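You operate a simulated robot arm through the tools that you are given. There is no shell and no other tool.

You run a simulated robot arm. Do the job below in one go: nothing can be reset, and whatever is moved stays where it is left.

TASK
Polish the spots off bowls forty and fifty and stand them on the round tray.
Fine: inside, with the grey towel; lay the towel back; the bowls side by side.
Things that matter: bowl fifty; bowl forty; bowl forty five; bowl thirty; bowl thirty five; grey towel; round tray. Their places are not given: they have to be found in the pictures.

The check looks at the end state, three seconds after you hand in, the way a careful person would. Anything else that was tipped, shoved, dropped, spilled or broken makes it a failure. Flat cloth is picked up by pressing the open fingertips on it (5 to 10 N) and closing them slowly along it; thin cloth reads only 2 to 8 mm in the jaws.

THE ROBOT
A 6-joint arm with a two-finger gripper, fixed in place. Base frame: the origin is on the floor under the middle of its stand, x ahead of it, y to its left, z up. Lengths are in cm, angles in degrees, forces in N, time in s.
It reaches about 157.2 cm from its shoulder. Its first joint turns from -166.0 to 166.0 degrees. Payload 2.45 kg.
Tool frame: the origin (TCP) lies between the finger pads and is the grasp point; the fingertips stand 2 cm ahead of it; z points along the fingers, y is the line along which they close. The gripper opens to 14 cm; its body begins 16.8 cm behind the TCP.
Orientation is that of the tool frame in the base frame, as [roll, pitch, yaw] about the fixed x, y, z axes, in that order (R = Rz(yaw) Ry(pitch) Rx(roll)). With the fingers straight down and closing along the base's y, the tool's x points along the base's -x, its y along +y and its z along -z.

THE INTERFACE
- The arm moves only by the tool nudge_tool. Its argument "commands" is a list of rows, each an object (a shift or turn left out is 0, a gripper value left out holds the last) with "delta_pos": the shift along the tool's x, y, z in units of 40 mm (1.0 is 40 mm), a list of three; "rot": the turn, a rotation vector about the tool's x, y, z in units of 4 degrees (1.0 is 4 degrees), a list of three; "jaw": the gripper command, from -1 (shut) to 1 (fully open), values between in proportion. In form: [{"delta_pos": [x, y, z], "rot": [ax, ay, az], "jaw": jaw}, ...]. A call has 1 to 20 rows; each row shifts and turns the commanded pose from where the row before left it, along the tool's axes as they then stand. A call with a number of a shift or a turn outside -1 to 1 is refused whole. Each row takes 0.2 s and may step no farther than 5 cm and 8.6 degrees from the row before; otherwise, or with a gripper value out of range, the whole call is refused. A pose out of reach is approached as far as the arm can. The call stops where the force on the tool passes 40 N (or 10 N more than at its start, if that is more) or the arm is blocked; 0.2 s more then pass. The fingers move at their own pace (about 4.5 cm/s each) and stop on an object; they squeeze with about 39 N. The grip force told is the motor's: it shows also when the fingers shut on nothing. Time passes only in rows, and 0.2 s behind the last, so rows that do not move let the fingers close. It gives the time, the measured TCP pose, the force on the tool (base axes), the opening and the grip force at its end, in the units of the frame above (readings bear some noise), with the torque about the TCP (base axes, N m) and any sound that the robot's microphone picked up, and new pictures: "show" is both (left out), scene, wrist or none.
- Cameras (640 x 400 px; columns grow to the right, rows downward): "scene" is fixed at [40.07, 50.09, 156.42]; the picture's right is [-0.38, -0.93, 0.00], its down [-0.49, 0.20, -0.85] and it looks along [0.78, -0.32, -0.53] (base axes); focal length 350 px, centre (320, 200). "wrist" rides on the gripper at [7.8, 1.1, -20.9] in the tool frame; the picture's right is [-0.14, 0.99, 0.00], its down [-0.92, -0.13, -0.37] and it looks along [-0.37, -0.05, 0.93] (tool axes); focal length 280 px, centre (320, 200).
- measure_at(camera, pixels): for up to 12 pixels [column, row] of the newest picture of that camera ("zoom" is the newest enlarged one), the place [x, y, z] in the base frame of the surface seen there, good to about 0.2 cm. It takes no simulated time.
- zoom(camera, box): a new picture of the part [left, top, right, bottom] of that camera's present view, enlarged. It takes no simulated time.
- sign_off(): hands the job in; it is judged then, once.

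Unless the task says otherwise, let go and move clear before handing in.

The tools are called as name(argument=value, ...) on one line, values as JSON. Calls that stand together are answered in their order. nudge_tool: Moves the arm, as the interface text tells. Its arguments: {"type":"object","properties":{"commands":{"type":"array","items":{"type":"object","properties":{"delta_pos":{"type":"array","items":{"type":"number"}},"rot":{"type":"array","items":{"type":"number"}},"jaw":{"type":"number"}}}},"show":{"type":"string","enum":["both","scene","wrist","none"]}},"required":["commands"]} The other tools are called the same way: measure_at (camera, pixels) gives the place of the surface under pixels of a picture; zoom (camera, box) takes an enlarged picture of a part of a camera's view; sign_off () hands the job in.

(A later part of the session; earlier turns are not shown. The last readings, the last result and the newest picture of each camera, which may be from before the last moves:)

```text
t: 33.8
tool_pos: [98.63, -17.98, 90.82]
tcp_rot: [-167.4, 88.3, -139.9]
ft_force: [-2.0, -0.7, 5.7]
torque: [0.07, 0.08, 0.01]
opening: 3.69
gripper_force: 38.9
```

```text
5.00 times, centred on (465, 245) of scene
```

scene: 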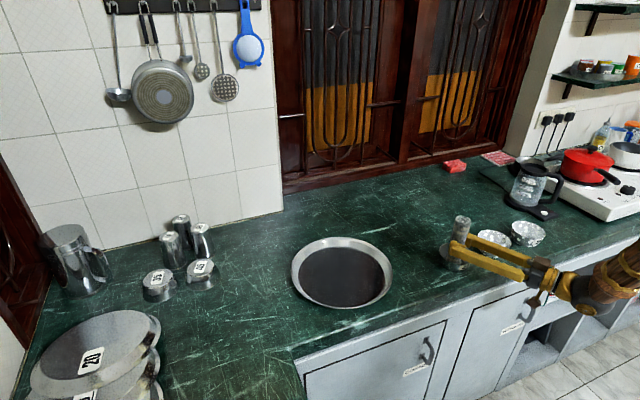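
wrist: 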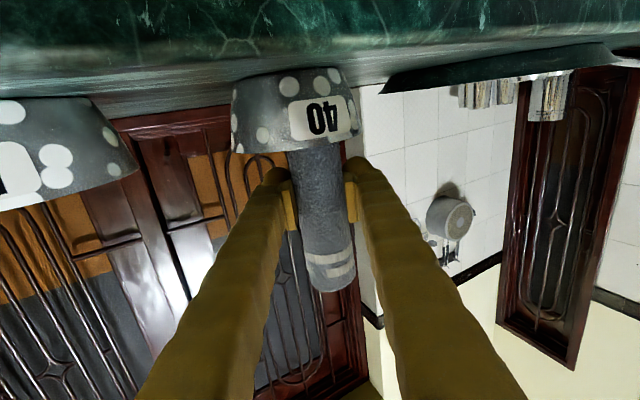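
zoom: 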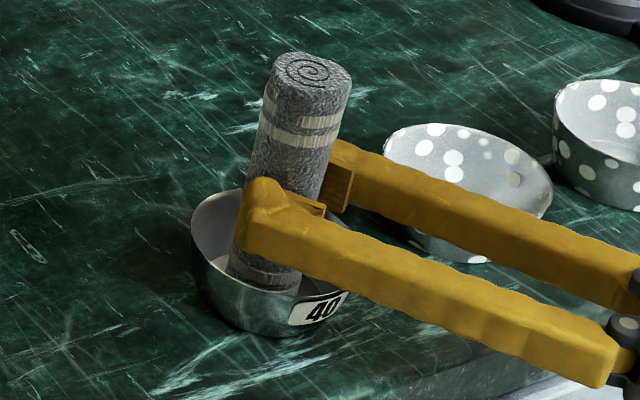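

Bowl 40 now shows no dots at all, inside or outside, at zoom (270,260): it is clean. I'll lift the roll clear and verify, and measure bowl 50.

nudge_tool(commands=[{"delta_pos": [-0.3, -0.275, 0]}, {"delta_pos": [-0.6, 0, 0]}, {"delta_pos": [-0.9, 0, 0]}, {"delta_pos": [-0.9, 0, 0]}, {"delta_pos": [0, 0, 0]}], show="scene")

zoom(camera="scene", box=[425, 215, 525, 285])

measure_at(camera="scene", pixels=[[439.6, 250], [473.4, 256], [451, 243.0], [463, 264.3], [455, 259], [450, 258], [478.0, 236], [478.3, 237], [511.2, 242.5], [500, 250], [492, 245], [500, 249.5]])

```text
t: 35.0
tool_pos: [99.43, -19.02, 101.53]
tcp_rot: [-168.6, 88.2, -141.1]
ft_force: [0.3, 0.4, -1.1]
torque: [0.01, 0.01, 0.01]
opening: 3.72
gripper_force: 39.0
```

scene: 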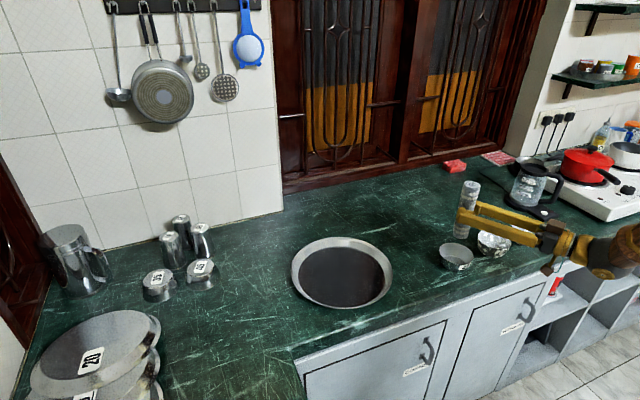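

```text
5.71 times, centred on (475, 250) of scene
```

zoom: 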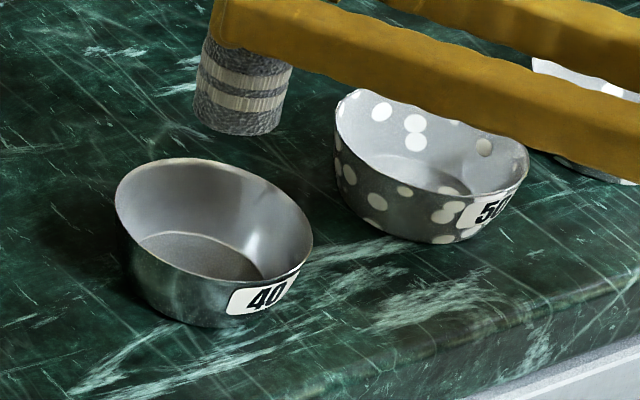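

```text
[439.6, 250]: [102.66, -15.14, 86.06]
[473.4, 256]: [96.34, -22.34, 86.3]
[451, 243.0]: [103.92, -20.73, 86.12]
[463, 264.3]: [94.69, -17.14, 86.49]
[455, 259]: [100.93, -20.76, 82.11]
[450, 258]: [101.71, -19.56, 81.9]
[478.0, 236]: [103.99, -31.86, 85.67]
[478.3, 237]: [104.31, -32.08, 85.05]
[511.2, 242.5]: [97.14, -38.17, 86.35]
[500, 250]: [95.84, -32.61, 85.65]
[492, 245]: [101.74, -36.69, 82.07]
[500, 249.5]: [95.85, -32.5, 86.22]
```

Bowl 40 is spotless and has not moved. I'll carry the roll level at z≈101 over to above bowl 50, centred near (100.4,-34.9).

nudge_tool(commands=[{"delta_pos": [0.012, -0.603, -0.287]}, {"delta_pos": [0.012, -0.603, -0.287]}, {"delta_pos": [0.012, -0.603, -0.287]}, {"delta_pos": [0.012, -0.603, -0.287]}, {"delta_pos": [0.012, -0.603, -0.287]}, {"delta_pos": [0.012, -0.603, -0.287]}, {"delta_pos": [0, 0, 0]}], show="scene")

zoom(camera="scene", box=[455, 180, 555, 270])

```text
t: 36.6
tool_pos: [99.82, -34.82, 101.51]
tcp_rot: [-167.8, 88.3, -140.2]
ft_force: [0.8, 0.1, -0.1]
torque: [0.02, -0.02, 0.0]
opening: 3.67
gripper_force: 38.8
```

scene: 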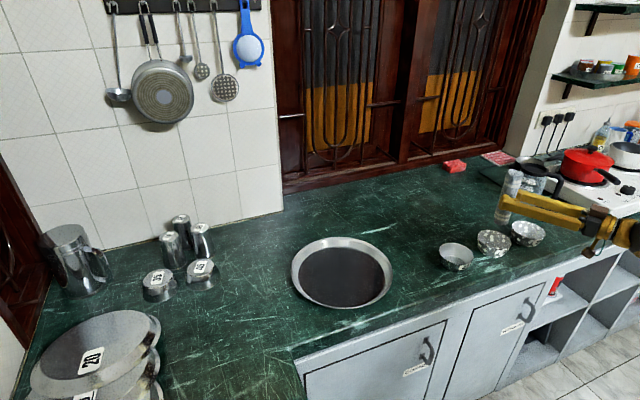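

```text
4.44 times, centred on (505, 225) of scene
```

zoom: 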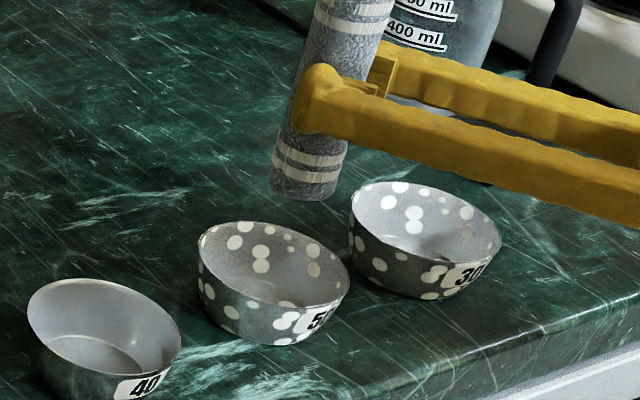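

Bowl 50 is fully visible again at (494,243). I'll re-measure its rim to centre the descent.

measure_at(camera="scene", pixels=[[478.0, 235], [511.0, 242.3], [488, 230], [502, 250.0], [489, 229.8], [501, 250.3], [495, 230.5], [484, 247], [507, 235], [480, 243.5]])

```text
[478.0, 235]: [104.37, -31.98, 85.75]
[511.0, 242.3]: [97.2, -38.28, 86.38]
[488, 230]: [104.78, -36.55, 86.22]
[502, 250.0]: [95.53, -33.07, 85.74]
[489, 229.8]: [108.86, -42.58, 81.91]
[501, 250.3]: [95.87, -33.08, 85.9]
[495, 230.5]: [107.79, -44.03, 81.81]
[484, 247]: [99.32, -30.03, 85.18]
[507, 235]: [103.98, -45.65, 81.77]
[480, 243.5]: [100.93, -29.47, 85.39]
```

Bowl 50's centre is about (100.3,-34.85). I'll lower the roll into it with a slight centring shift and rub circles on its floor.

nudge_tool(commands=[{"delta_pos": [0.8, -0.046, 0.078]}, {"delta_pos": [0.8, 0, 0]}, {"delta_pos": [0.6, 0, 0]}, {"delta_pos": [0.35, 0, 0]}, {"delta_pos": [0.12, 0, 0]}, {"delta_pos": [0.035, 0, 0]}, {"delta_pos": [0, 0, 0]}], show="none")

```text
t: 38.2
tool_pos: [100.05, -35.24, 90.67]
tcp_rot: [-168.0, 88.1, -140.4]
ft_force: [-0.7, 0.3, 0.3]
torque: [-0.02, 0.0, 0.0]
opening: 3.7
gripper_force: 39.1
```

No contact yet at z 90.67, so the roll has probably shifted a couple of millimetres in the grip. I'll creep down further.

nudge_tool(commands=[{"delta_pos": [0.03, 0, 0]}, {"delta_pos": [0.025, 0, 0]}, {"delta_pos": [0, 0, 0]}], show="none")

```text
t: 39.0
tool_pos: [100.06, -35.36, 90.77]
tcp_rot: [-163.9, 88.4, -136.2]
ft_force: [2.1, 3.0, 25.9]
torque: [0.6, -0.54, 0.03]
opening: 3.67
gripper_force: 39.0
```

Contact now reads 26 N, more than wanted. I'll back off about 1.2 mm.

nudge_tool(commands=[{"delta_pos": [-0.03, 0, 0]}, {"delta_pos": [0, 0, 0]}], show="scene")

zoom(camera="scene", box=[455, 190, 555, 270])

```text
t: 39.6
tool_pos: [99.92, -35.08, 90.66]
tcp_rot: [-167.1, 88.3, -139.5]
ft_force: [2.6, -1.0, 25.1]
torque: [0.19, -0.69, -0.02]
opening: 3.71
gripper_force: 39.2
```

scene: 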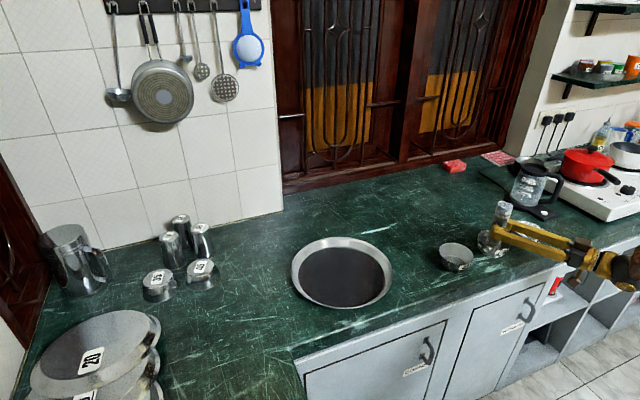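

```text
5.00 times, centred on (505, 230) of scene
```

zoom: 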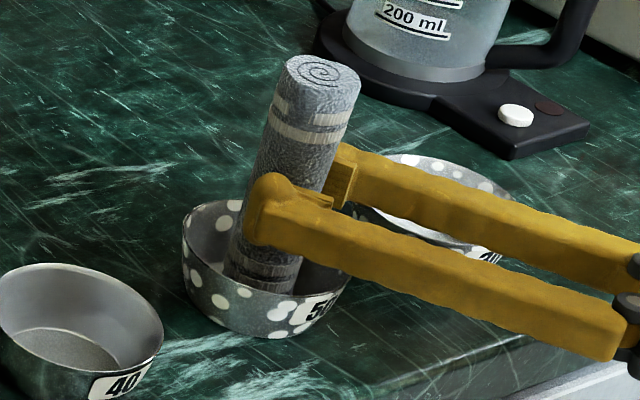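

Still 25 N. I'll back off a bit more before rubbing.

nudge_tool(commands=[{"delta_pos": [-0.035, 0, 0]}, {"delta_pos": [0, 0, 0]}], show="none")

```text
t: 40.2
tool_pos: [100.0, -35.2, 90.7]
tcp_rot: [-169.7, 88.2, -142.1]
ft_force: [-2.5, -1.5, 12.4]
torque: [0.02, -0.03, 0.01]
opening: 3.71
gripper_force: 39.2
```

Pressing at 12 N, near the bowl's centre. Now I'll rub two circles of 1.1 cm radius.

nudge_tool(commands=[{"delta_pos": [-0.01, 0.14, 0]}, {"delta_pos": [0, 0.135, 0]}, {"delta_pos": [0, -0.0805, 0.1945]}, {"delta_pos": [0, -0.1945, 0.0805]}, {"delta_pos": [0, -0.1945, -0.0805]}, {"delta_pos": [0, -0.0805, -0.1945]}, {"delta_pos": [0, 0.0805, -0.1945]}, {"delta_pos": [0, 0.1945, -0.0805]}, {"delta_pos": [0, 0.1945, 0.0805]}, {"delta_pos": [0, 0.0805, 0.1945]}, {"delta_pos": [0, 0, 0]}], show="scene")

zoom(camera="scene", box=[455, 190, 555, 270])

```text
t: 42.6
tool_pos: [99.32, -34.26, 90.71]
tcp_rot: [-168.2, 88.2, -140.6]
ft_force: [-0.3, 1.2, 0.1]
torque: [0.09, 0.0, -0.02]
opening: 3.67
gripper_force: 39.3
```

scene: 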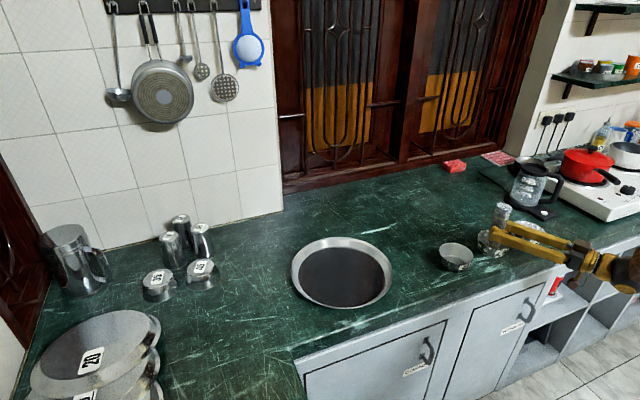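

```text
5.00 times, centred on (505, 230) of scene
```

zoom: 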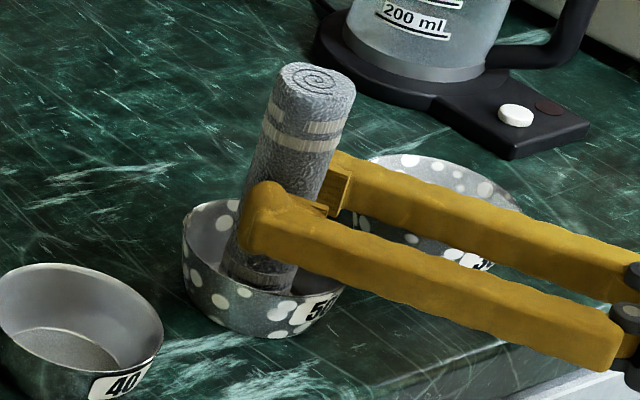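

Pressure faded to zero by the end of the circle and the dots are still there. I'll press down again a little and circle once more.

nudge_tool(commands=[{"delta_pos": [0.03, 0, 0]}, {"delta_pos": [0.01, 0, 0]}, {"delta_pos": [0, -0.0805, 0.1945]}, {"delta_pos": [0, -0.1945, 0.0805]}, {"delta_pos": [0, -0.1945, -0.0805]}, {"delta_pos": [0, -0.0805, -0.1945]}, {"delta_pos": [0, 0.0805, -0.1945]}, {"delta_pos": [0, 0.1945, -0.0805]}, {"delta_pos": [0, 0.1945, 0.0805]}, {"delta_pos": [0, 0.0805, 0.1945]}], show="scene")

zoom(camera="scene", box=[455, 190, 555, 270])

```text
t: 44.8
tool_pos: [99.52, -34.17, 90.68]
tcp_rot: [-169.2, 88.1, -141.5]
ft_force: [-2.5, -0.9, 9.1]
torque: [0.08, 0.05, -0.01]
opening: 3.68
gripper_force: 39.1
```

scene: 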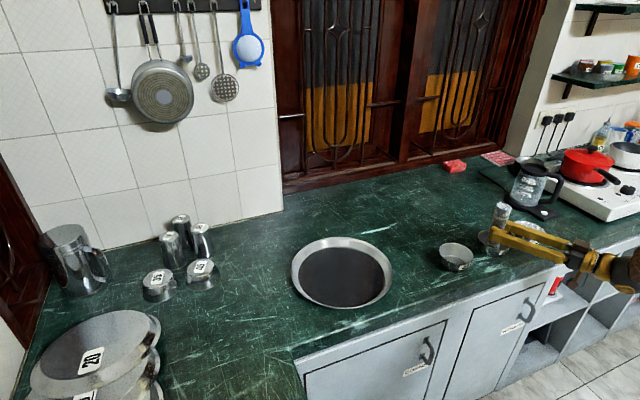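

```text
5.00 times, centred on (505, 230) of scene
```

zoom: 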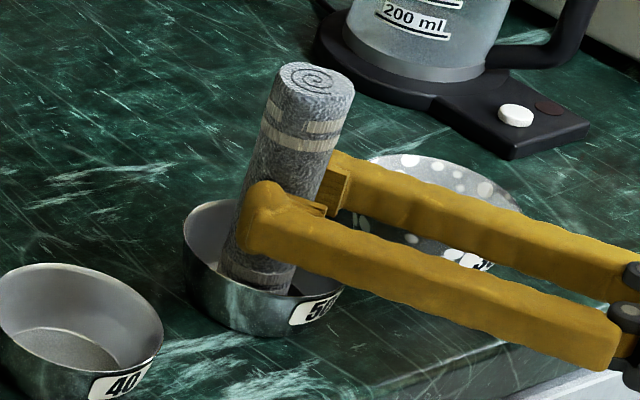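

Bowl 50 is now spotless too, with no dots anywhere. I'll lift the roll out straight up and check both bowls and bowl 30.

nudge_tool(commands=[{"delta_pos": [-0.3, -0.275, 0]}, {"delta_pos": [-0.6, 0, 0]}, {"delta_pos": [-0.9, 0, 0]}, {"delta_pos": [-0.9, 0, 0]}, {"delta_pos": [0, 0, 0]}], show="scene")

zoom(camera="scene", box=[430, 190, 560, 280])

```text
t: 46.0
tool_pos: [100.31, -35.12, 101.4]
tcp_rot: [-167.8, 88.1, -140.3]
ft_force: [0.0, -0.5, -1.2]
torque: [-0.02, 0.03, 0.01]
opening: 3.7
gripper_force: 38.8
```

scene: 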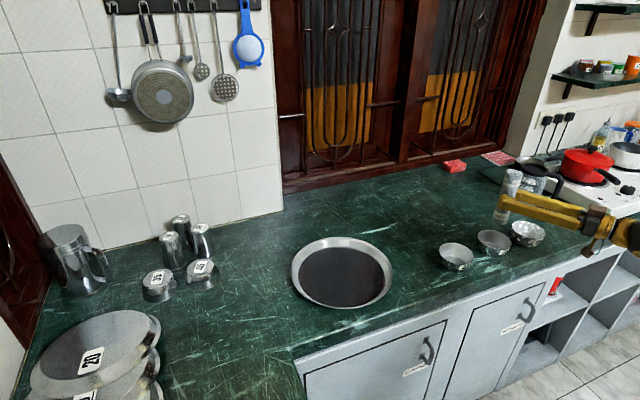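

```text
4.44 times, centred on (495, 235) of scene
```

zoom: 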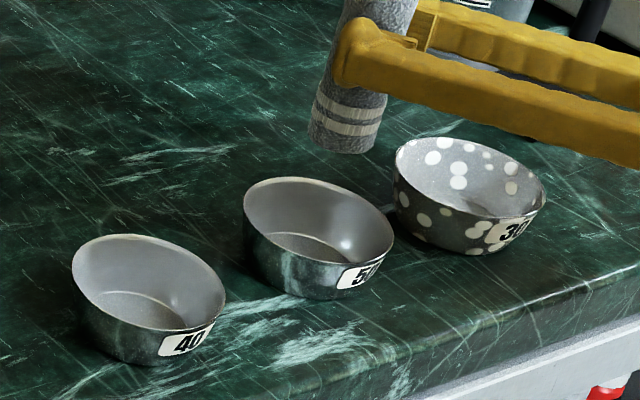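

Both bowls are clean; bowl 30 still has its dots and has not moved. I'll carry the roll back level to over its old place near (103,-7.5).

nudge_tool(commands=[{"delta_pos": [-0.018, 0.725, 0.474]}, {"delta_pos": [-0.018, 0.725, 0.474]}, {"delta_pos": [-0.018, 0.725, 0.474]}, {"delta_pos": [-0.018, 0.725, 0.474]}, {"delta_pos": [-0.018, 0.725, 0.474]}, {"delta_pos": [-0.018, 0.725, 0.474]}, {"delta_pos": [-0.018, 0.725, 0.474]}, {"delta_pos": [-0.018, 0.725, 0.474]}, {"delta_pos": [0, 0, 0]}], show="scene")

```text
t: 48.0
tool_pos: [103.12, -7.47, 101.17]
tcp_rot: [-168.4, 88.3, -140.9]
ft_force: [0.5, -0.1, 0.1]
torque: [0.01, 0.0, -0.04]
opening: 3.72
gripper_force: 39.1
```

scene: 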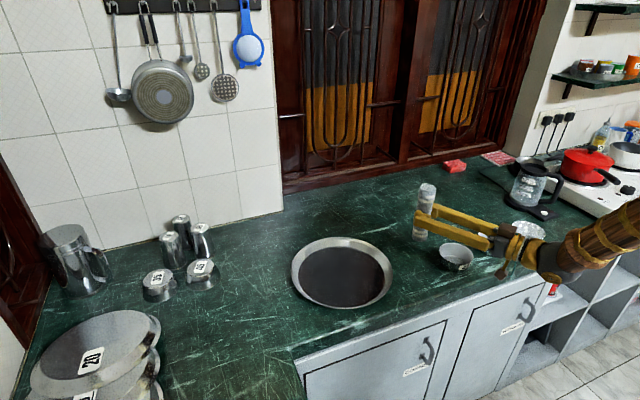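

Over the old place now at (103.1,-7.5,101.2). I'll tilt the tool back by 68° in place, keeping the azimuth.

nudge_tool(commands=[{"rot": [0, 1, 0]}, {"rot": [0, 1, 0]}, {"rot": [0, 1, 0]}, {"rot": [0, 1, 0]}, {"rot": [0, 1, 0]}, {"rot": [0, 1, 0]}, {"rot": [0, 1, 0]}, {"rot": [0, 1, 0]}, {"rot": [0, 1, 0]}, {"rot": [0, 1, 0]}, {"rot": [0, 1, 0]}, {"rot": [0, 1, 0]}, {"rot": [0, 1, 0]}, {"rot": [0, 1, 0]}, {"rot": [0, 1, 0]}, {"rot": [0, 1, 0]}, {"rot": [0, 1, 0]}, {"delta_pos": [0, 0, 0]}], show="scene")

```text
t: 51.8
tool_pos: [102.99, -7.42, 101.42]
tcp_rot: [-179.6, 20.3, -152.3]
ft_force: [-0.2, -0.5, -0.3]
torque: [-0.01, -0.02, 0.01]
opening: 3.69
gripper_force: 39.2
```

scene: 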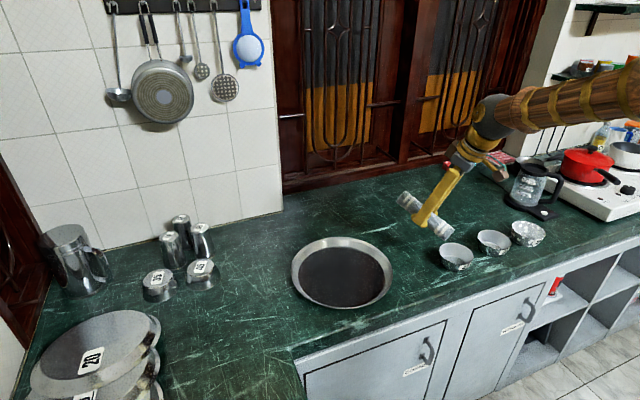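

Tilt is back to 20° at azimuth 27.7°. I'll untilt the rest to straight down, then turn 27.7° back so the roll lies along x again.

nudge_tool(commands=[{"rot": [0, 1, 0]}, {"rot": [0, 1, 0]}, {"rot": [0, 1, 0]}, {"rot": [0, 1, 0]}, {"rot": [0, 1, 0]}, {"rot": [0, 0, 0.989]}, {"rot": [0, 0, 0.989]}, {"rot": [0, 0, 0.989]}, {"rot": [0, 0, 0.989]}, {"rot": [0, 0, 0.989]}, {"rot": [0, 0, 0.989]}, {"rot": [0, 0, 0.989]}, {"delta_pos": [0, 0, 0]}])

```text
t: 54.6
tool_pos: [103.06, -7.38, 101.3]
tcp_rot: [-179.8, 0.4, 179.9]
ft_force: [1.0, 0.3, -1.5]
torque: [0.03, -0.02, -0.02]
opening: 3.67
gripper_force: 38.9
```

scene: 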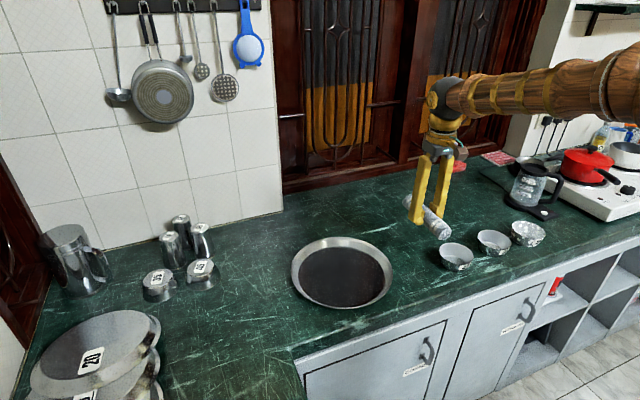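
wrist: 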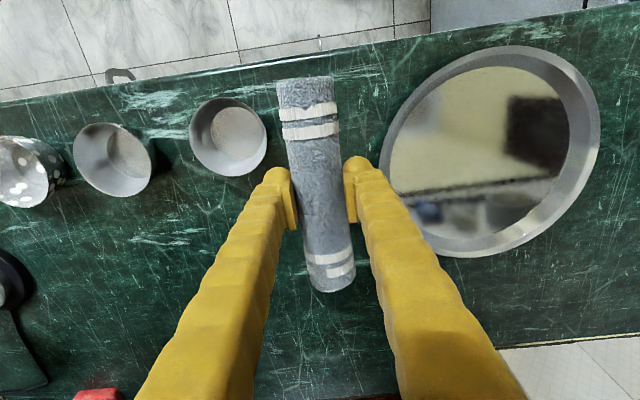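

The tool is straight down again and the roll looks as it did after the first grasp. I'll measure its top line and ends for tilt and offset before laying it down.

measure_at(camera="wrist", pixels=[[306, 84], [308, 100], [311, 130], [314, 160], [320, 200], [325, 240], [330, 280], [305, 80], [332, 288], [300, 130], [322, 130], [316, 260]])

zoom(camera="scene", box=[380, 170, 480, 260])

```text
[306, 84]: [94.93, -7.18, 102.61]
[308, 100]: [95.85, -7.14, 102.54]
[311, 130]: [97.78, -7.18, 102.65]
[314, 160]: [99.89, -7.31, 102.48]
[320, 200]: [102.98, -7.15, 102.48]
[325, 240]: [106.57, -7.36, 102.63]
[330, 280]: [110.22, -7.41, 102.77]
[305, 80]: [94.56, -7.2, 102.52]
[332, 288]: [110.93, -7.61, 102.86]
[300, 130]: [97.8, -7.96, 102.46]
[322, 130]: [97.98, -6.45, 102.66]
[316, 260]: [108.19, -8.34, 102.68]
```

```text
4.44 times, centred on (430, 215) of scene
```

zoom: 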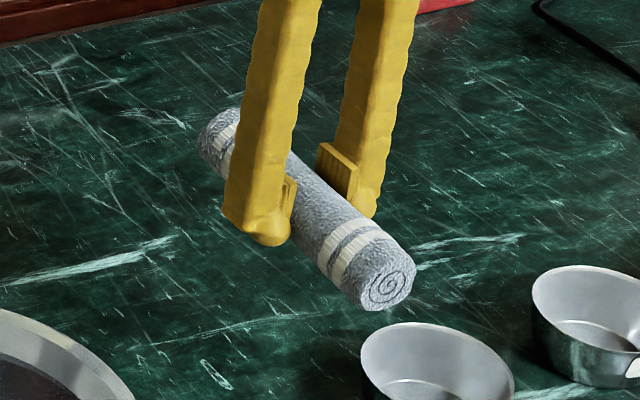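

The roll is level, with its near end at x≈94.55 where it started at 94.15, so I'll shift 0.4 cm toward the robot. Then I'll descend to just above the counter.

nudge_tool(commands=[{"delta_pos": [0.1, -0.025, 0.8]}, {"delta_pos": [0, 0, 0.9]}, {"delta_pos": [0, 0, 0.9]}, {"delta_pos": [0, 0, 0.7]}, {"delta_pos": [0, 0, 0.4]}, {"delta_pos": [0, 0, 0.3]}, {"delta_pos": [0, 0, 0]}])

```text
t: 56.2
tool_pos: [102.63, -7.45, 85.26]
tcp_rot: [-179.8, 0.4, -180.0]
ft_force: [-0.7, 0.2, -0.5]
torque: [0.03, 0.0, -0.01]
opening: 3.7
gripper_force: 39.3
```

scene: 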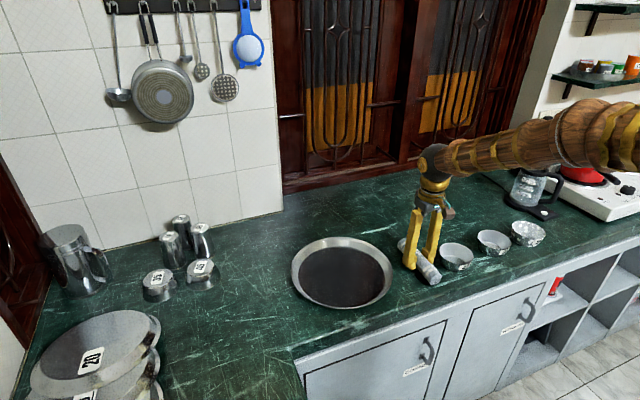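
wrist: 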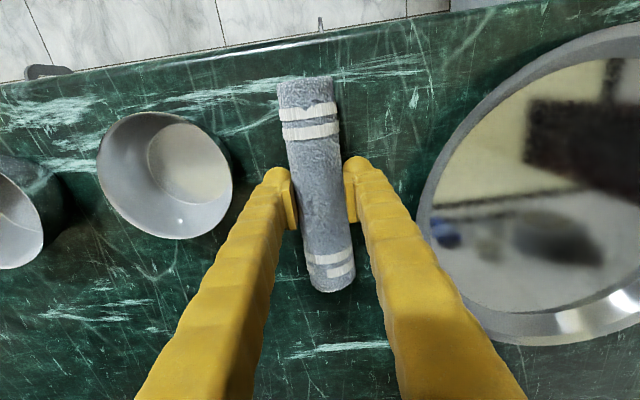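

Position is on target at (102.63,-7.45), z 85.3. I'll creep down until the roll touches the counter.

nudge_tool(commands=[{"delta_pos": [0, 0, 0.06]}, {"delta_pos": [0, 0, 0.05]}, {"delta_pos": [0, 0, 0.04]}, {"delta_pos": [0, 0, 0]}], show="none")

```text
t: 57.2
tool_pos: [102.57, -7.48, 84.69]
tcp_rot: [-179.7, 0.4, 179.9]
ft_force: [-0.6, -0.3, -0.2]
torque: [0.02, -0.01, 0.01]
opening: 3.7
gripper_force: 39.4
```

nudge_tool(commands=[{"delta_pos": [0, 0, 0.03]}, {"delta_pos": [0, 0, 0.03]}, {"delta_pos": [0, 0, 0]}], show="none")

```text
t: 58.0
tool_pos: [102.7, -7.52, 84.57]
tcp_rot: [-179.8, 0.6, 179.9]
ft_force: [2.1, -1.1, 11.3]
torque: [-0.01, 0.98, 0.07]
opening: 3.69
gripper_force: 39.1
```

It touched at z 84.57, with the torque showing the near end down first (about 0.6° tilt). I'll level that, ease off, and open the jaws gently to 5.2 cm.

nudge_tool(commands=[{"delta_pos": [0, 0, -0.02], "rot": [0, 0.14, 0]}, {"delta_pos": [0, 0, 0]}], show="none")

```text
t: 58.6
tool_pos: [102.64, -7.51, 84.55]
tcp_rot: [-179.8, -0.2, 179.9]
ft_force: [-0.7, 0.0, -0.7]
torque: [-0.02, 0.0, 0.01]
opening: 3.7
gripper_force: 38.8
```

nudge_tool(commands=[{"delta_pos": [0, 0, 0.015]}, {"jaw": -0.45}, {"jaw": -0.4}, {"jaw": -0.33}, {"jaw": -0.257}, {"jaw": -0.257}])

```text
t: 60.0
tool_pos: [102.61, -7.6, 84.46]
tcp_rot: [-179.7, -0.2, 179.9]
ft_force: [0.0, 0.3, 0.1]
torque: [0.01, 0.0, 0.0]
opening: 5.2
gripper_force: 0.1
```

scene: 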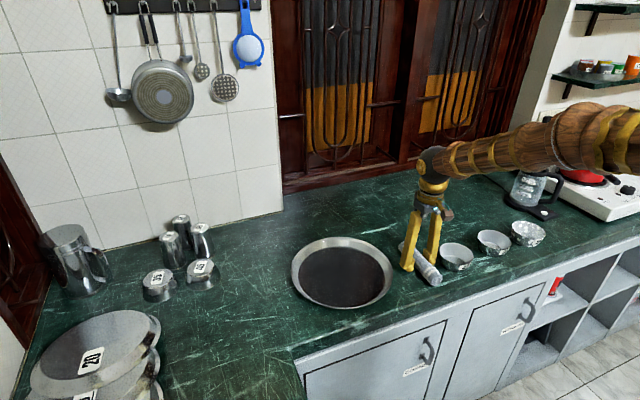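
wrist: 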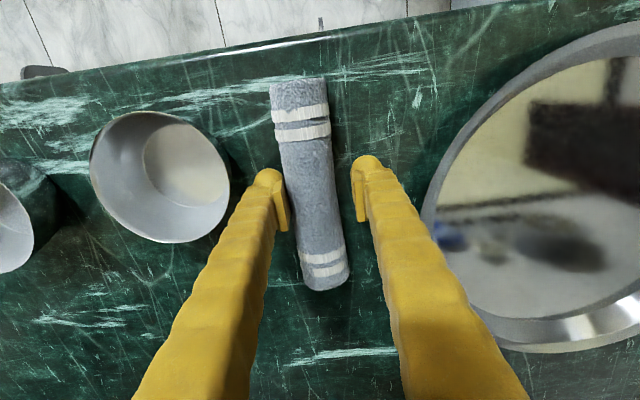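

The roll is free but has shifted slightly toward the left finger at (288,200). Before lifting away I'll wait a moment and check whether it is still rolling.

measure_at(camera="wrist", pixels=[[297, 84], [300, 100], [305, 140], [284, 110], [318, 110], [312, 200], [322, 260], [305, 250], [336, 250], [326, 288], [296, 80]])

nudge_tool(commands=[{"delta_pos": [0, 0, 0]}, {"delta_pos": [0, 0, 0]}, {"delta_pos": [0, 0, 0]}], show="wrist")

measure_at(camera="wrist", pixels=[[297, 84], [300, 100], [305, 140], [284, 110], [318, 110], [312, 200], [322, 260], [305, 250], [336, 250], [326, 288], [296, 80]])

```text
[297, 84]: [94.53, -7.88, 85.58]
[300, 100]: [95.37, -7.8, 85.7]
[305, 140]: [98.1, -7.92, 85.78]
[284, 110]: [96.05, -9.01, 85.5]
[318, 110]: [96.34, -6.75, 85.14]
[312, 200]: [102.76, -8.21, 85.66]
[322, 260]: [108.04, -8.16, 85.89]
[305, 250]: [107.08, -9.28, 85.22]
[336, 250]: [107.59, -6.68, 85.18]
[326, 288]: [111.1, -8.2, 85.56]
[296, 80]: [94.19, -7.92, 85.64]
```

```text
t: 60.8
tool_pos: [102.63, -7.53, 84.42]
tcp_rot: [-179.8, -0.3, 179.9]
ft_force: [0.3, 0.5, -0.6]
torque: [0.0, 0.03, 0.01]
opening: 5.24
gripper_force: 0.0
```

wrist: 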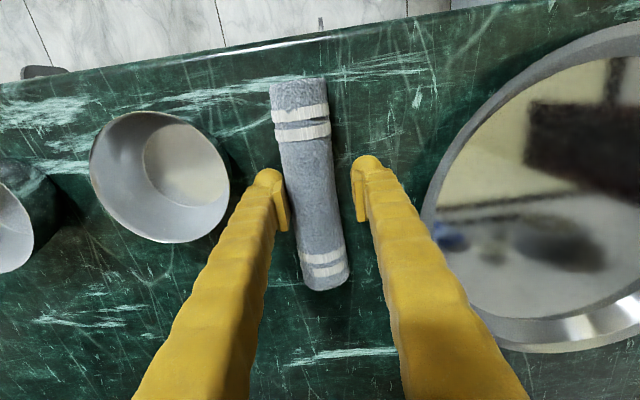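

```text
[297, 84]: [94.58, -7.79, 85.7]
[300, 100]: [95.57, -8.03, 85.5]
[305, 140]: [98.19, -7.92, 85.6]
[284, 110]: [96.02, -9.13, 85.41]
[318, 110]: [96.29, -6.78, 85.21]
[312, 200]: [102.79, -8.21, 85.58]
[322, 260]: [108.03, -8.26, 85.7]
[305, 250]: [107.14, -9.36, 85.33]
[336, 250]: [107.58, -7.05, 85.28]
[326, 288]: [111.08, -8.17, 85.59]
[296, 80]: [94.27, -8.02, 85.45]
```

The roll rests about 0.5 cm off, at y≈-8.0 against the left finger, and is not moving. I'll nudge it back to centre by closing slowly to just its width, then open more gently.

nudge_tool(commands=[{"jaw": -0.32}, {"jaw": -0.38}, {"jaw": -0.42}, {"jaw": -0.445}, {"jaw": -0.455}, {"jaw": -0.455}, {"jaw": -0.455}, {"jaw": -0.44}, {"jaw": -0.425}, {"jaw": -0.41}, {"jaw": -0.39}, {"jaw": -0.36}, {"jaw": -0.33}, {"jaw": -0.29}, {"jaw": -0.257}, {"jaw": -0.257}], show="wrist")

measure_at(camera="wrist", pixels=[[305, 84], [305, 100], [310, 140], [294, 110], [326, 110], [316, 200], [328, 260], [310, 250], [342, 250], [331, 288]])

```text
t: 64.2
tool_pos: [102.68, -7.61, 84.47]
tcp_rot: [-179.8, -0.2, 179.9]
ft_force: [0.4, -0.2, 0.5]
torque: [-0.01, 0.01, -0.03]
opening: 5.19
gripper_force: 0.1
```

wrist: 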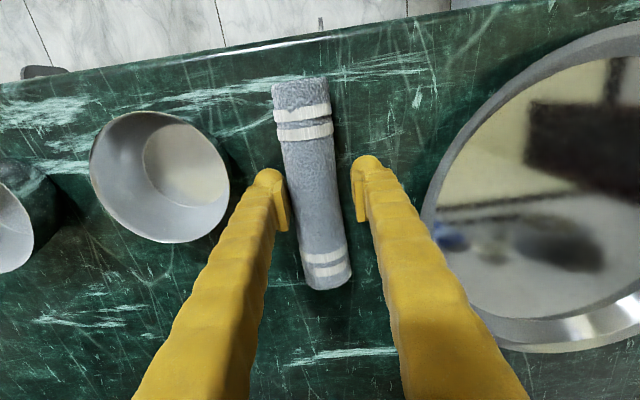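

```text
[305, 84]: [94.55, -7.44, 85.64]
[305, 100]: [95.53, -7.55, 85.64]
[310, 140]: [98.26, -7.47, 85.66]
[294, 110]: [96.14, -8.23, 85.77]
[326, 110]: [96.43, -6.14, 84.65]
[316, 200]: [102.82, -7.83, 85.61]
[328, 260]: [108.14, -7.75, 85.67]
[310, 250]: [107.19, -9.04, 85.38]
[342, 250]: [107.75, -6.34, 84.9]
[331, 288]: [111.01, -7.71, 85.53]
```

The roll sits at y≈-7.85, x 94.2–111.2, within a few millimetres of its first place, and both fingers are clear of it. I'll rise straight up.

nudge_tool(commands=[{"delta_pos": [0, 0.03, -0.25]}, {"delta_pos": [0, 0, -0.5]}, {"delta_pos": [0, 0, -0.8]}, {"delta_pos": [0, 0, -0.9]}, {"delta_pos": [0, 0, -0.9]}, {"delta_pos": [0, 0, -0.6]}, {"delta_pos": [0, 0, 0]}])

measure_at(camera="wrist", pixels=[[305, 200]])

```text
t: 65.8
tool_pos: [102.8, -7.49, 100.26]
tcp_rot: [-179.8, 0.0, 179.9]
ft_force: [-0.1, 0.5, 0.1]
torque: [-0.01, 0.01, 0.0]
opening: 5.21
gripper_force: 0.0
```

scene: 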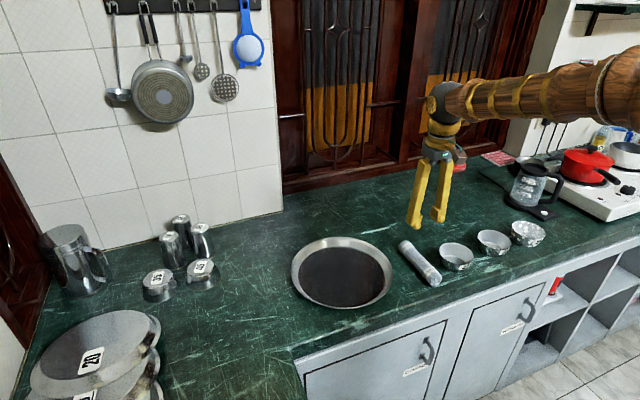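
wrist: 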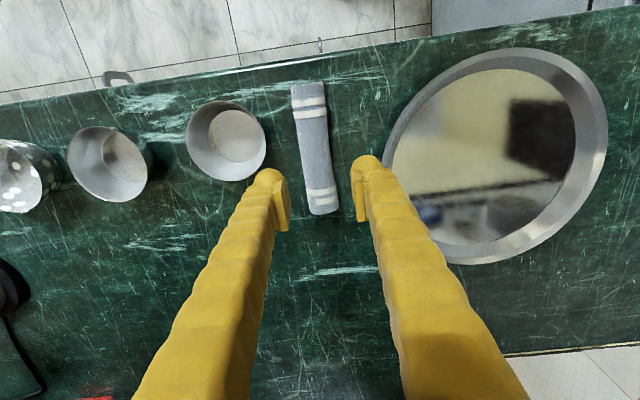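

```text
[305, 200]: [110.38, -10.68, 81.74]
```

The towel lies flat in place. I'll double-check its position and measure bowl 40's rim from above for the grasp.

measure_at(camera="wrist", pixels=[[297, 120], [304, 120], [312, 120], [320, 120], [326, 120], [308, 190], [320, 190], [332, 190], [308, 88], [324, 211]])

measure_at(camera="wrist", pixels=[[188, 140], [265, 140], [225, 103], [225, 180], [235, 135], [195, 165], [258, 170], [258, 112], [68, 155], [145, 185]])

zoom(camera="wrist", box=[60, 80, 340, 220])

```text
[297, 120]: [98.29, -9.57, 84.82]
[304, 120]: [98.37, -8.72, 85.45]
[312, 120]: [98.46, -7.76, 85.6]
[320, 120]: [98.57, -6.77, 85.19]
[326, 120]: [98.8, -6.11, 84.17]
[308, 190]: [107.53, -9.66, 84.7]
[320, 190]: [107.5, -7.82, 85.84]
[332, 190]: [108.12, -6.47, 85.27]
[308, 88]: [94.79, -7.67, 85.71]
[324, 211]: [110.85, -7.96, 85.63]
```

```text
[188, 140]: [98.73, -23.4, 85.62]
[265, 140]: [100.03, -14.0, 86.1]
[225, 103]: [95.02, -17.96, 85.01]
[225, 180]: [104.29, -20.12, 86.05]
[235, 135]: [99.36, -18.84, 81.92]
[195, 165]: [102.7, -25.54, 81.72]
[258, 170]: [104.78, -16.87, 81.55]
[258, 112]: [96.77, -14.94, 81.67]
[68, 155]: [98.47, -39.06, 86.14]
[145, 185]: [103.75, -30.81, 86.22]
```

```text
2.29 times, centred on (200, 150) of wrist
```

zoom: 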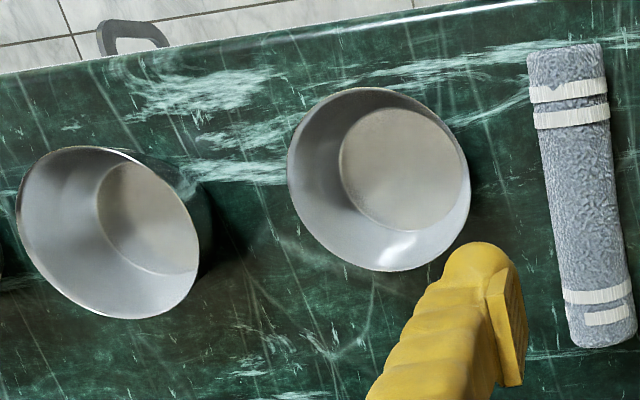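

Bowl 40's rim is centred near (99.45,-18.75) and the towel is in place. I'll turn the gripper 90° so the fingers close along x, where there is free space on both sides of the bowls.

nudge_tool(commands=[{"rot": [0, 0, 1], "jaw": 0.7}, {"rot": [0, 0, 1]}, {"rot": [0, 0, 1]}, {"rot": [0, 0, 1]}, {"rot": [0, 0, 1]}, {"rot": [0, 0, 1]}, {"rot": [0, 0, 1]}, {"rot": [0, 0, 1]}, {"rot": [0, 0, 1]}, {"rot": [0, 0, 1]}, {"rot": [0, 0, 1]}, {"rot": [0, 0, 1]}, {"rot": [0, 0, 1]}, {"rot": [0, 0, 1]}, {"rot": [0, 0, 1]}, {"rot": [0, 0, 1]}, {"rot": [0, 0, 1]}, {"rot": [0, 0, 1]}, {"rot": [0, 0, 1]}, {"rot": [0, 0, 1]}], show="scene")

```text
t: 70.0
tool_pos: [102.91, -7.34, 100.36]
tcp_rot: [-179.8, 0.2, 99.8]
ft_force: [0.4, -0.9, -0.5]
torque: [0.04, 0.0, -0.01]
opening: 11.89
gripper_force: 0.0
```

scene: 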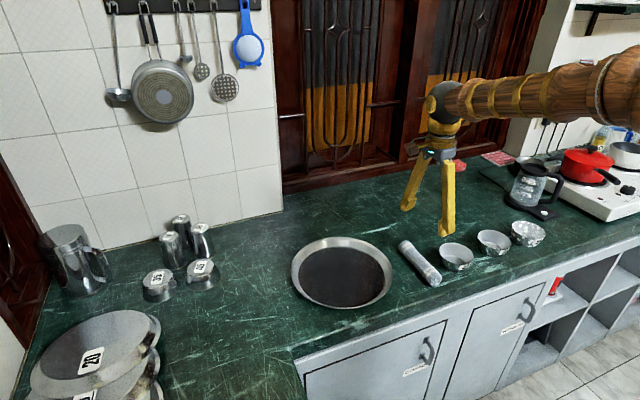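

Fingers are open to 11.9 and the yaw is 99.8°. I'll complete the last 9.8° and move over bowl 40.

nudge_tool(commands=[{"rot": [0, 0, 0.82]}, {"rot": [0, 0, 0.82]}, {"rot": [0, 0, 0.81]}, {"delta_pos": [-0.713, -0.216, 0]}, {"delta_pos": [-0.713, -0.216, 0]}, {"delta_pos": [-0.713, -0.216, 0]}, {"delta_pos": [-0.713, -0.216, 0]}, {"delta_pos": [0, 0, 0.5]}, {"delta_pos": [0, 0, 0]}])

```text
t: 72.0
tool_pos: [99.38, -18.86, 98.35]
tcp_rot: [-179.9, 0.3, 90.1]
ft_force: [0.5, 0.0, -0.7]
torque: [0.0, 0.0, -0.02]
opening: 11.93
gripper_force: 0.0
```

scene: 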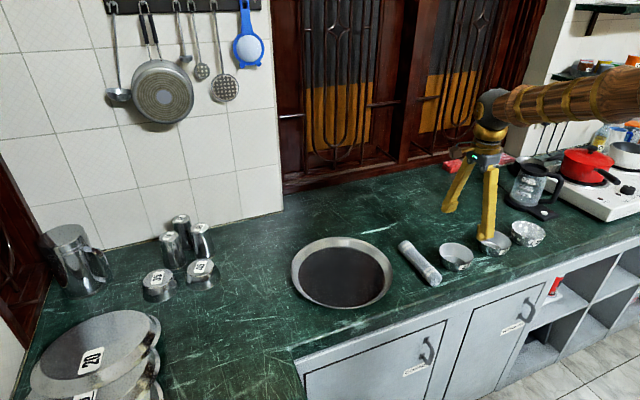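
wrist: 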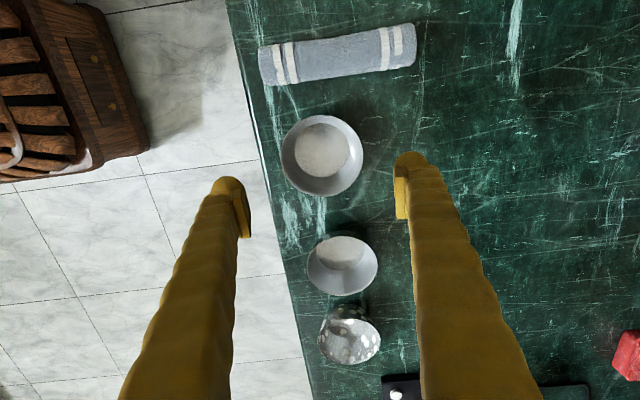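

Bowl 40 shows at wrist (321,155), between the open fingers. I'll refine its centre from this view.

measure_at(camera="wrist", pixels=[[283, 157], [360, 150], [318, 117], [324, 193], [292, 133], [352, 128], [352, 180], [295, 182], [322, 150], [310, 160]])

zoom(camera="wrist", box=[260, 100, 400, 300])

```text
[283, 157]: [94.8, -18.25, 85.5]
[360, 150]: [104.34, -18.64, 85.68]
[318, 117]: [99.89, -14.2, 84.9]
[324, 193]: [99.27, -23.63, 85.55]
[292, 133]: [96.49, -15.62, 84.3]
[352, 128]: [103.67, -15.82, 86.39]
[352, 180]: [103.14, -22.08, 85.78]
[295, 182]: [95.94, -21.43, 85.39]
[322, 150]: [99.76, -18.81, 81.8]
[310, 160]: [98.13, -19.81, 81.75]
```

```text
2.00 times, centred on (330, 200) of wrist
```

zoom: 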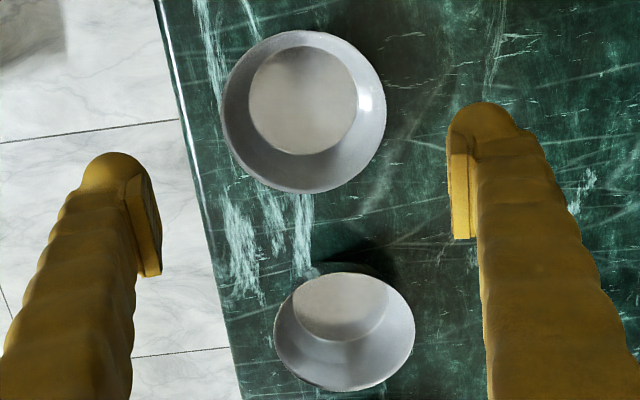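

Bowl 40's centre is (99.5,-18.85), and the fingers leave about 1.1 cm on each side. I'll descend to z≈85.4, fingertips 1.5 cm above the counter.

nudge_tool(commands=[{"delta_pos": [0, 0.03, 0.9]}, {"delta_pos": [0, 0, 0.9]}, {"delta_pos": [0, 0, 0.7]}, {"delta_pos": [0, 0, 0.4]}, {"delta_pos": [0, 0, 0.2]}, {"delta_pos": [0, 0, 0.14]}, {"delta_pos": [0, 0, 0]}])

zoom(camera="scene", box=[420, 190, 520, 290])

```text
t: 73.6
tool_pos: [99.31, -18.72, 85.43]
tcp_rot: [-179.9, 0.3, 90.1]
ft_force: [1.0, -0.2, -0.3]
torque: [0.0, -0.01, -0.02]
opening: 11.88
gripper_force: 0.2
```

scene: 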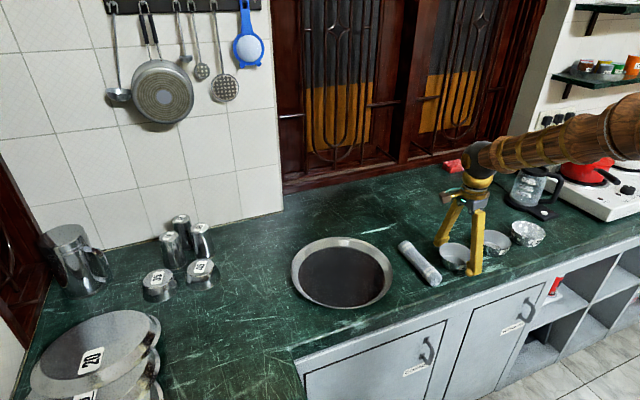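
wrist: 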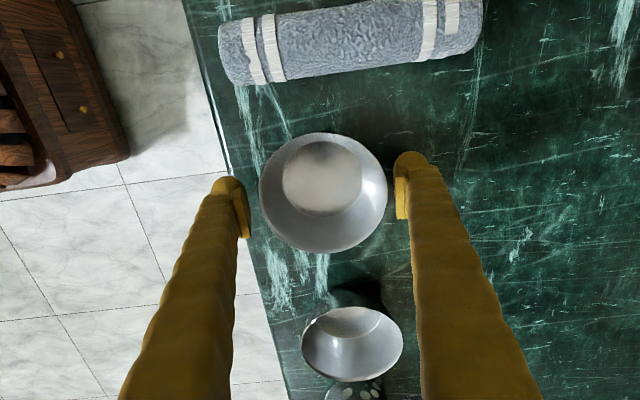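

```text
4.00 times, centred on (470, 240) of scene
```

zoom: 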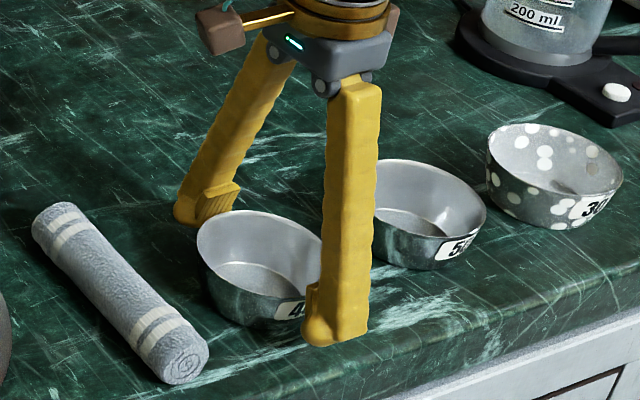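

The bowl lies well between the fingers with slightly more room on the near side. I'll shift 2 mm and close slowly on the rim.

nudge_tool(commands=[{"delta_pos": [0, 0.05, 0]}, {"jaw": 0.55}, {"jaw": 0.48}, {"jaw": 0.42}, {"jaw": 0.38}, {"jaw": 0.35}, {"jaw": 0.3}, {"jaw": 0.2}, {"jaw": 0.2}, {"jaw": 0.2}])

zoom(camera="scene", box=[420, 190, 520, 290])

```text
t: 75.8
tool_pos: [99.37, -18.82, 85.48]
tcp_rot: [-180.0, 0.2, 90.1]
ft_force: [-0.2, 0.8, 4.3]
torque: [0.02, 0.08, 0.01]
opening: 10.37
gripper_force: 38.6
```

scene: 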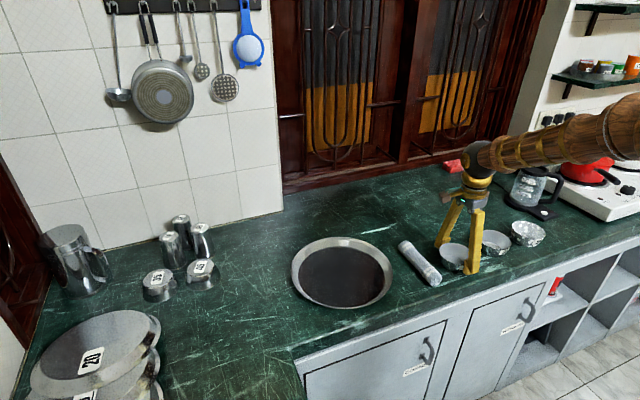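
wrist: 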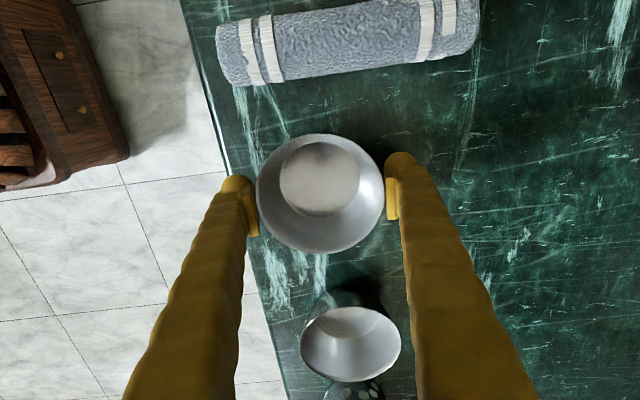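

```text
4.00 times, centred on (470, 240) of scene
```

zoom: 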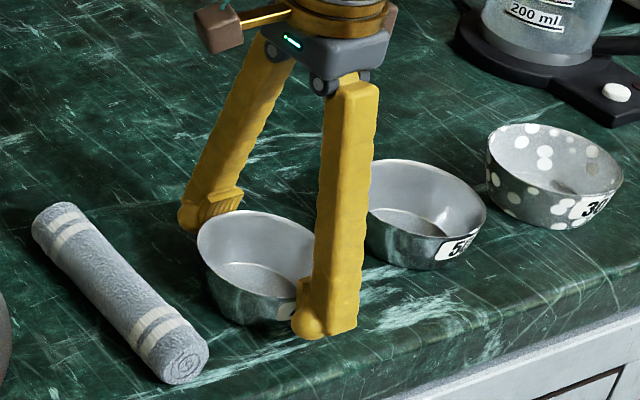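

The jaws stopped on bowl 40 at 10.37 with 38.6 N. I'll lift 1 cm slowly as a test that it holds.

nudge_tool(commands=[{"delta_pos": [0, 0, -0.08], "jaw": -0.2}, {"delta_pos": [0, 0, -0.08]}, {"delta_pos": [0, 0, -0.1]}, {"delta_pos": [0, 0, 0]}])

zoom(camera="scene", box=[420, 190, 520, 290])

```text
t: 76.8
tool_pos: [99.51, -18.79, 86.4]
tcp_rot: [-179.8, 0.2, 90.0]
ft_force: [0.2, -0.1, -0.5]
torque: [0.02, 0.03, 0.01]
opening: 10.37
gripper_force: 39.3
```

scene: 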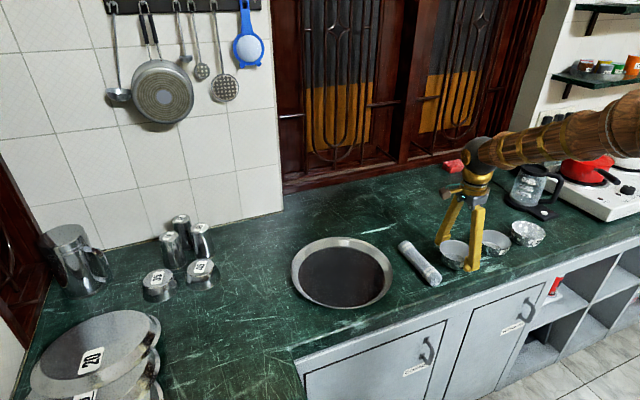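
wrist: 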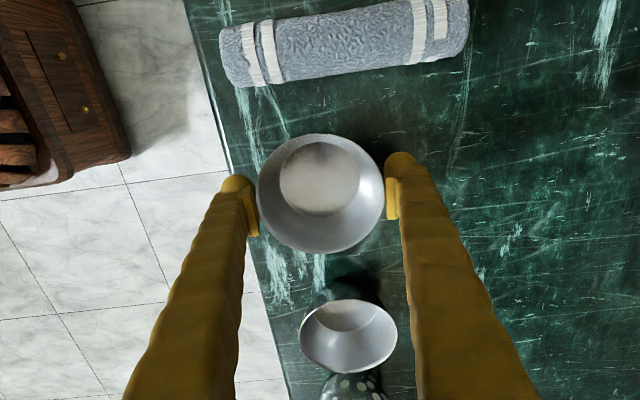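

```text
4.00 times, centred on (470, 240) of scene
```

zoom: 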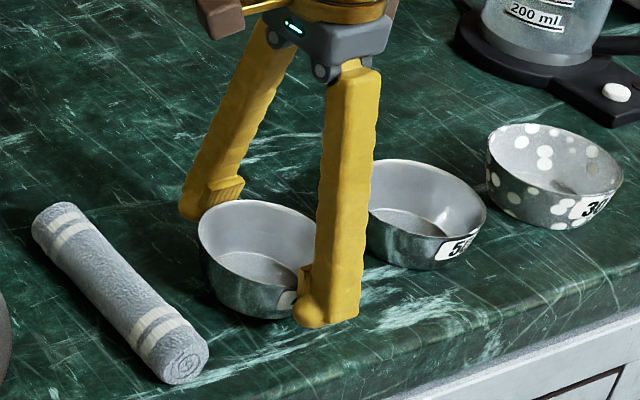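

The bowl rises with the fingers and hangs level. I'll lift to z≈95 and carry it over the towel to above the left half of the tray.

nudge_tool(commands=[{"delta_pos": [0, 0, -0.4]}, {"delta_pos": [0, 0, -0.7]}, {"delta_pos": [0, 0, -0.7]}, {"delta_pos": [0, 0, -0.35]}, {"delta_pos": [0.4, 0.09, 0]}, {"delta_pos": [0.7, 0.16, 0]}, {"delta_pos": [0.75, 0.17, 0]}, {"delta_pos": [0.75, 0.17, 0]}, {"delta_pos": [0.75, 0.17, 0]}, {"delta_pos": [0.75, 0.17, 0]}, {"delta_pos": [0.75, 0.17, 0]}, {"delta_pos": [0.75, 0.17, 0]}, {"delta_pos": [0.75, 0.17, 0]}, {"delta_pos": [0.75, 0.17, 0]}, {"delta_pos": [0.75, 0.17, 0]}, {"delta_pos": [0.75, 0.17, 0]}, {"delta_pos": [0.7, 0.16, 0]}, {"delta_pos": [0.4, 0.09, 0]}, {"delta_pos": [0.25, 0.06, 0]}, {"delta_pos": [0, 0, 0]}])

```text
t: 81.0
tool_pos: [108.41, 21.17, 94.95]
tcp_rot: [-179.8, 0.2, 90.1]
ft_force: [0.4, -0.4, -0.8]
torque: [0.03, 0.01, -0.02]
opening: 10.36
gripper_force: 38.8
```

scene: 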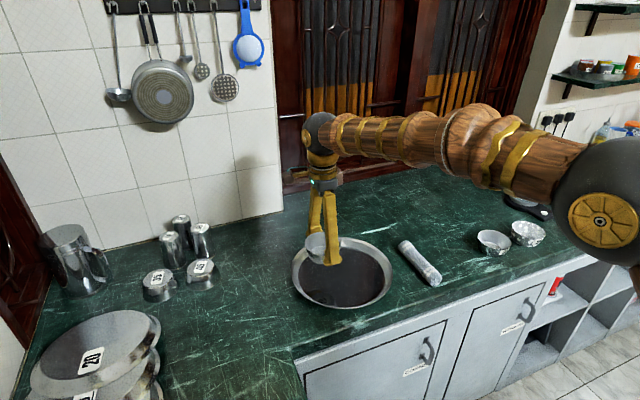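
wrist: 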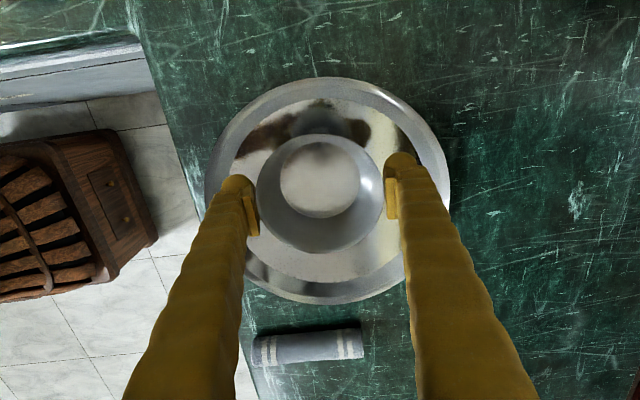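

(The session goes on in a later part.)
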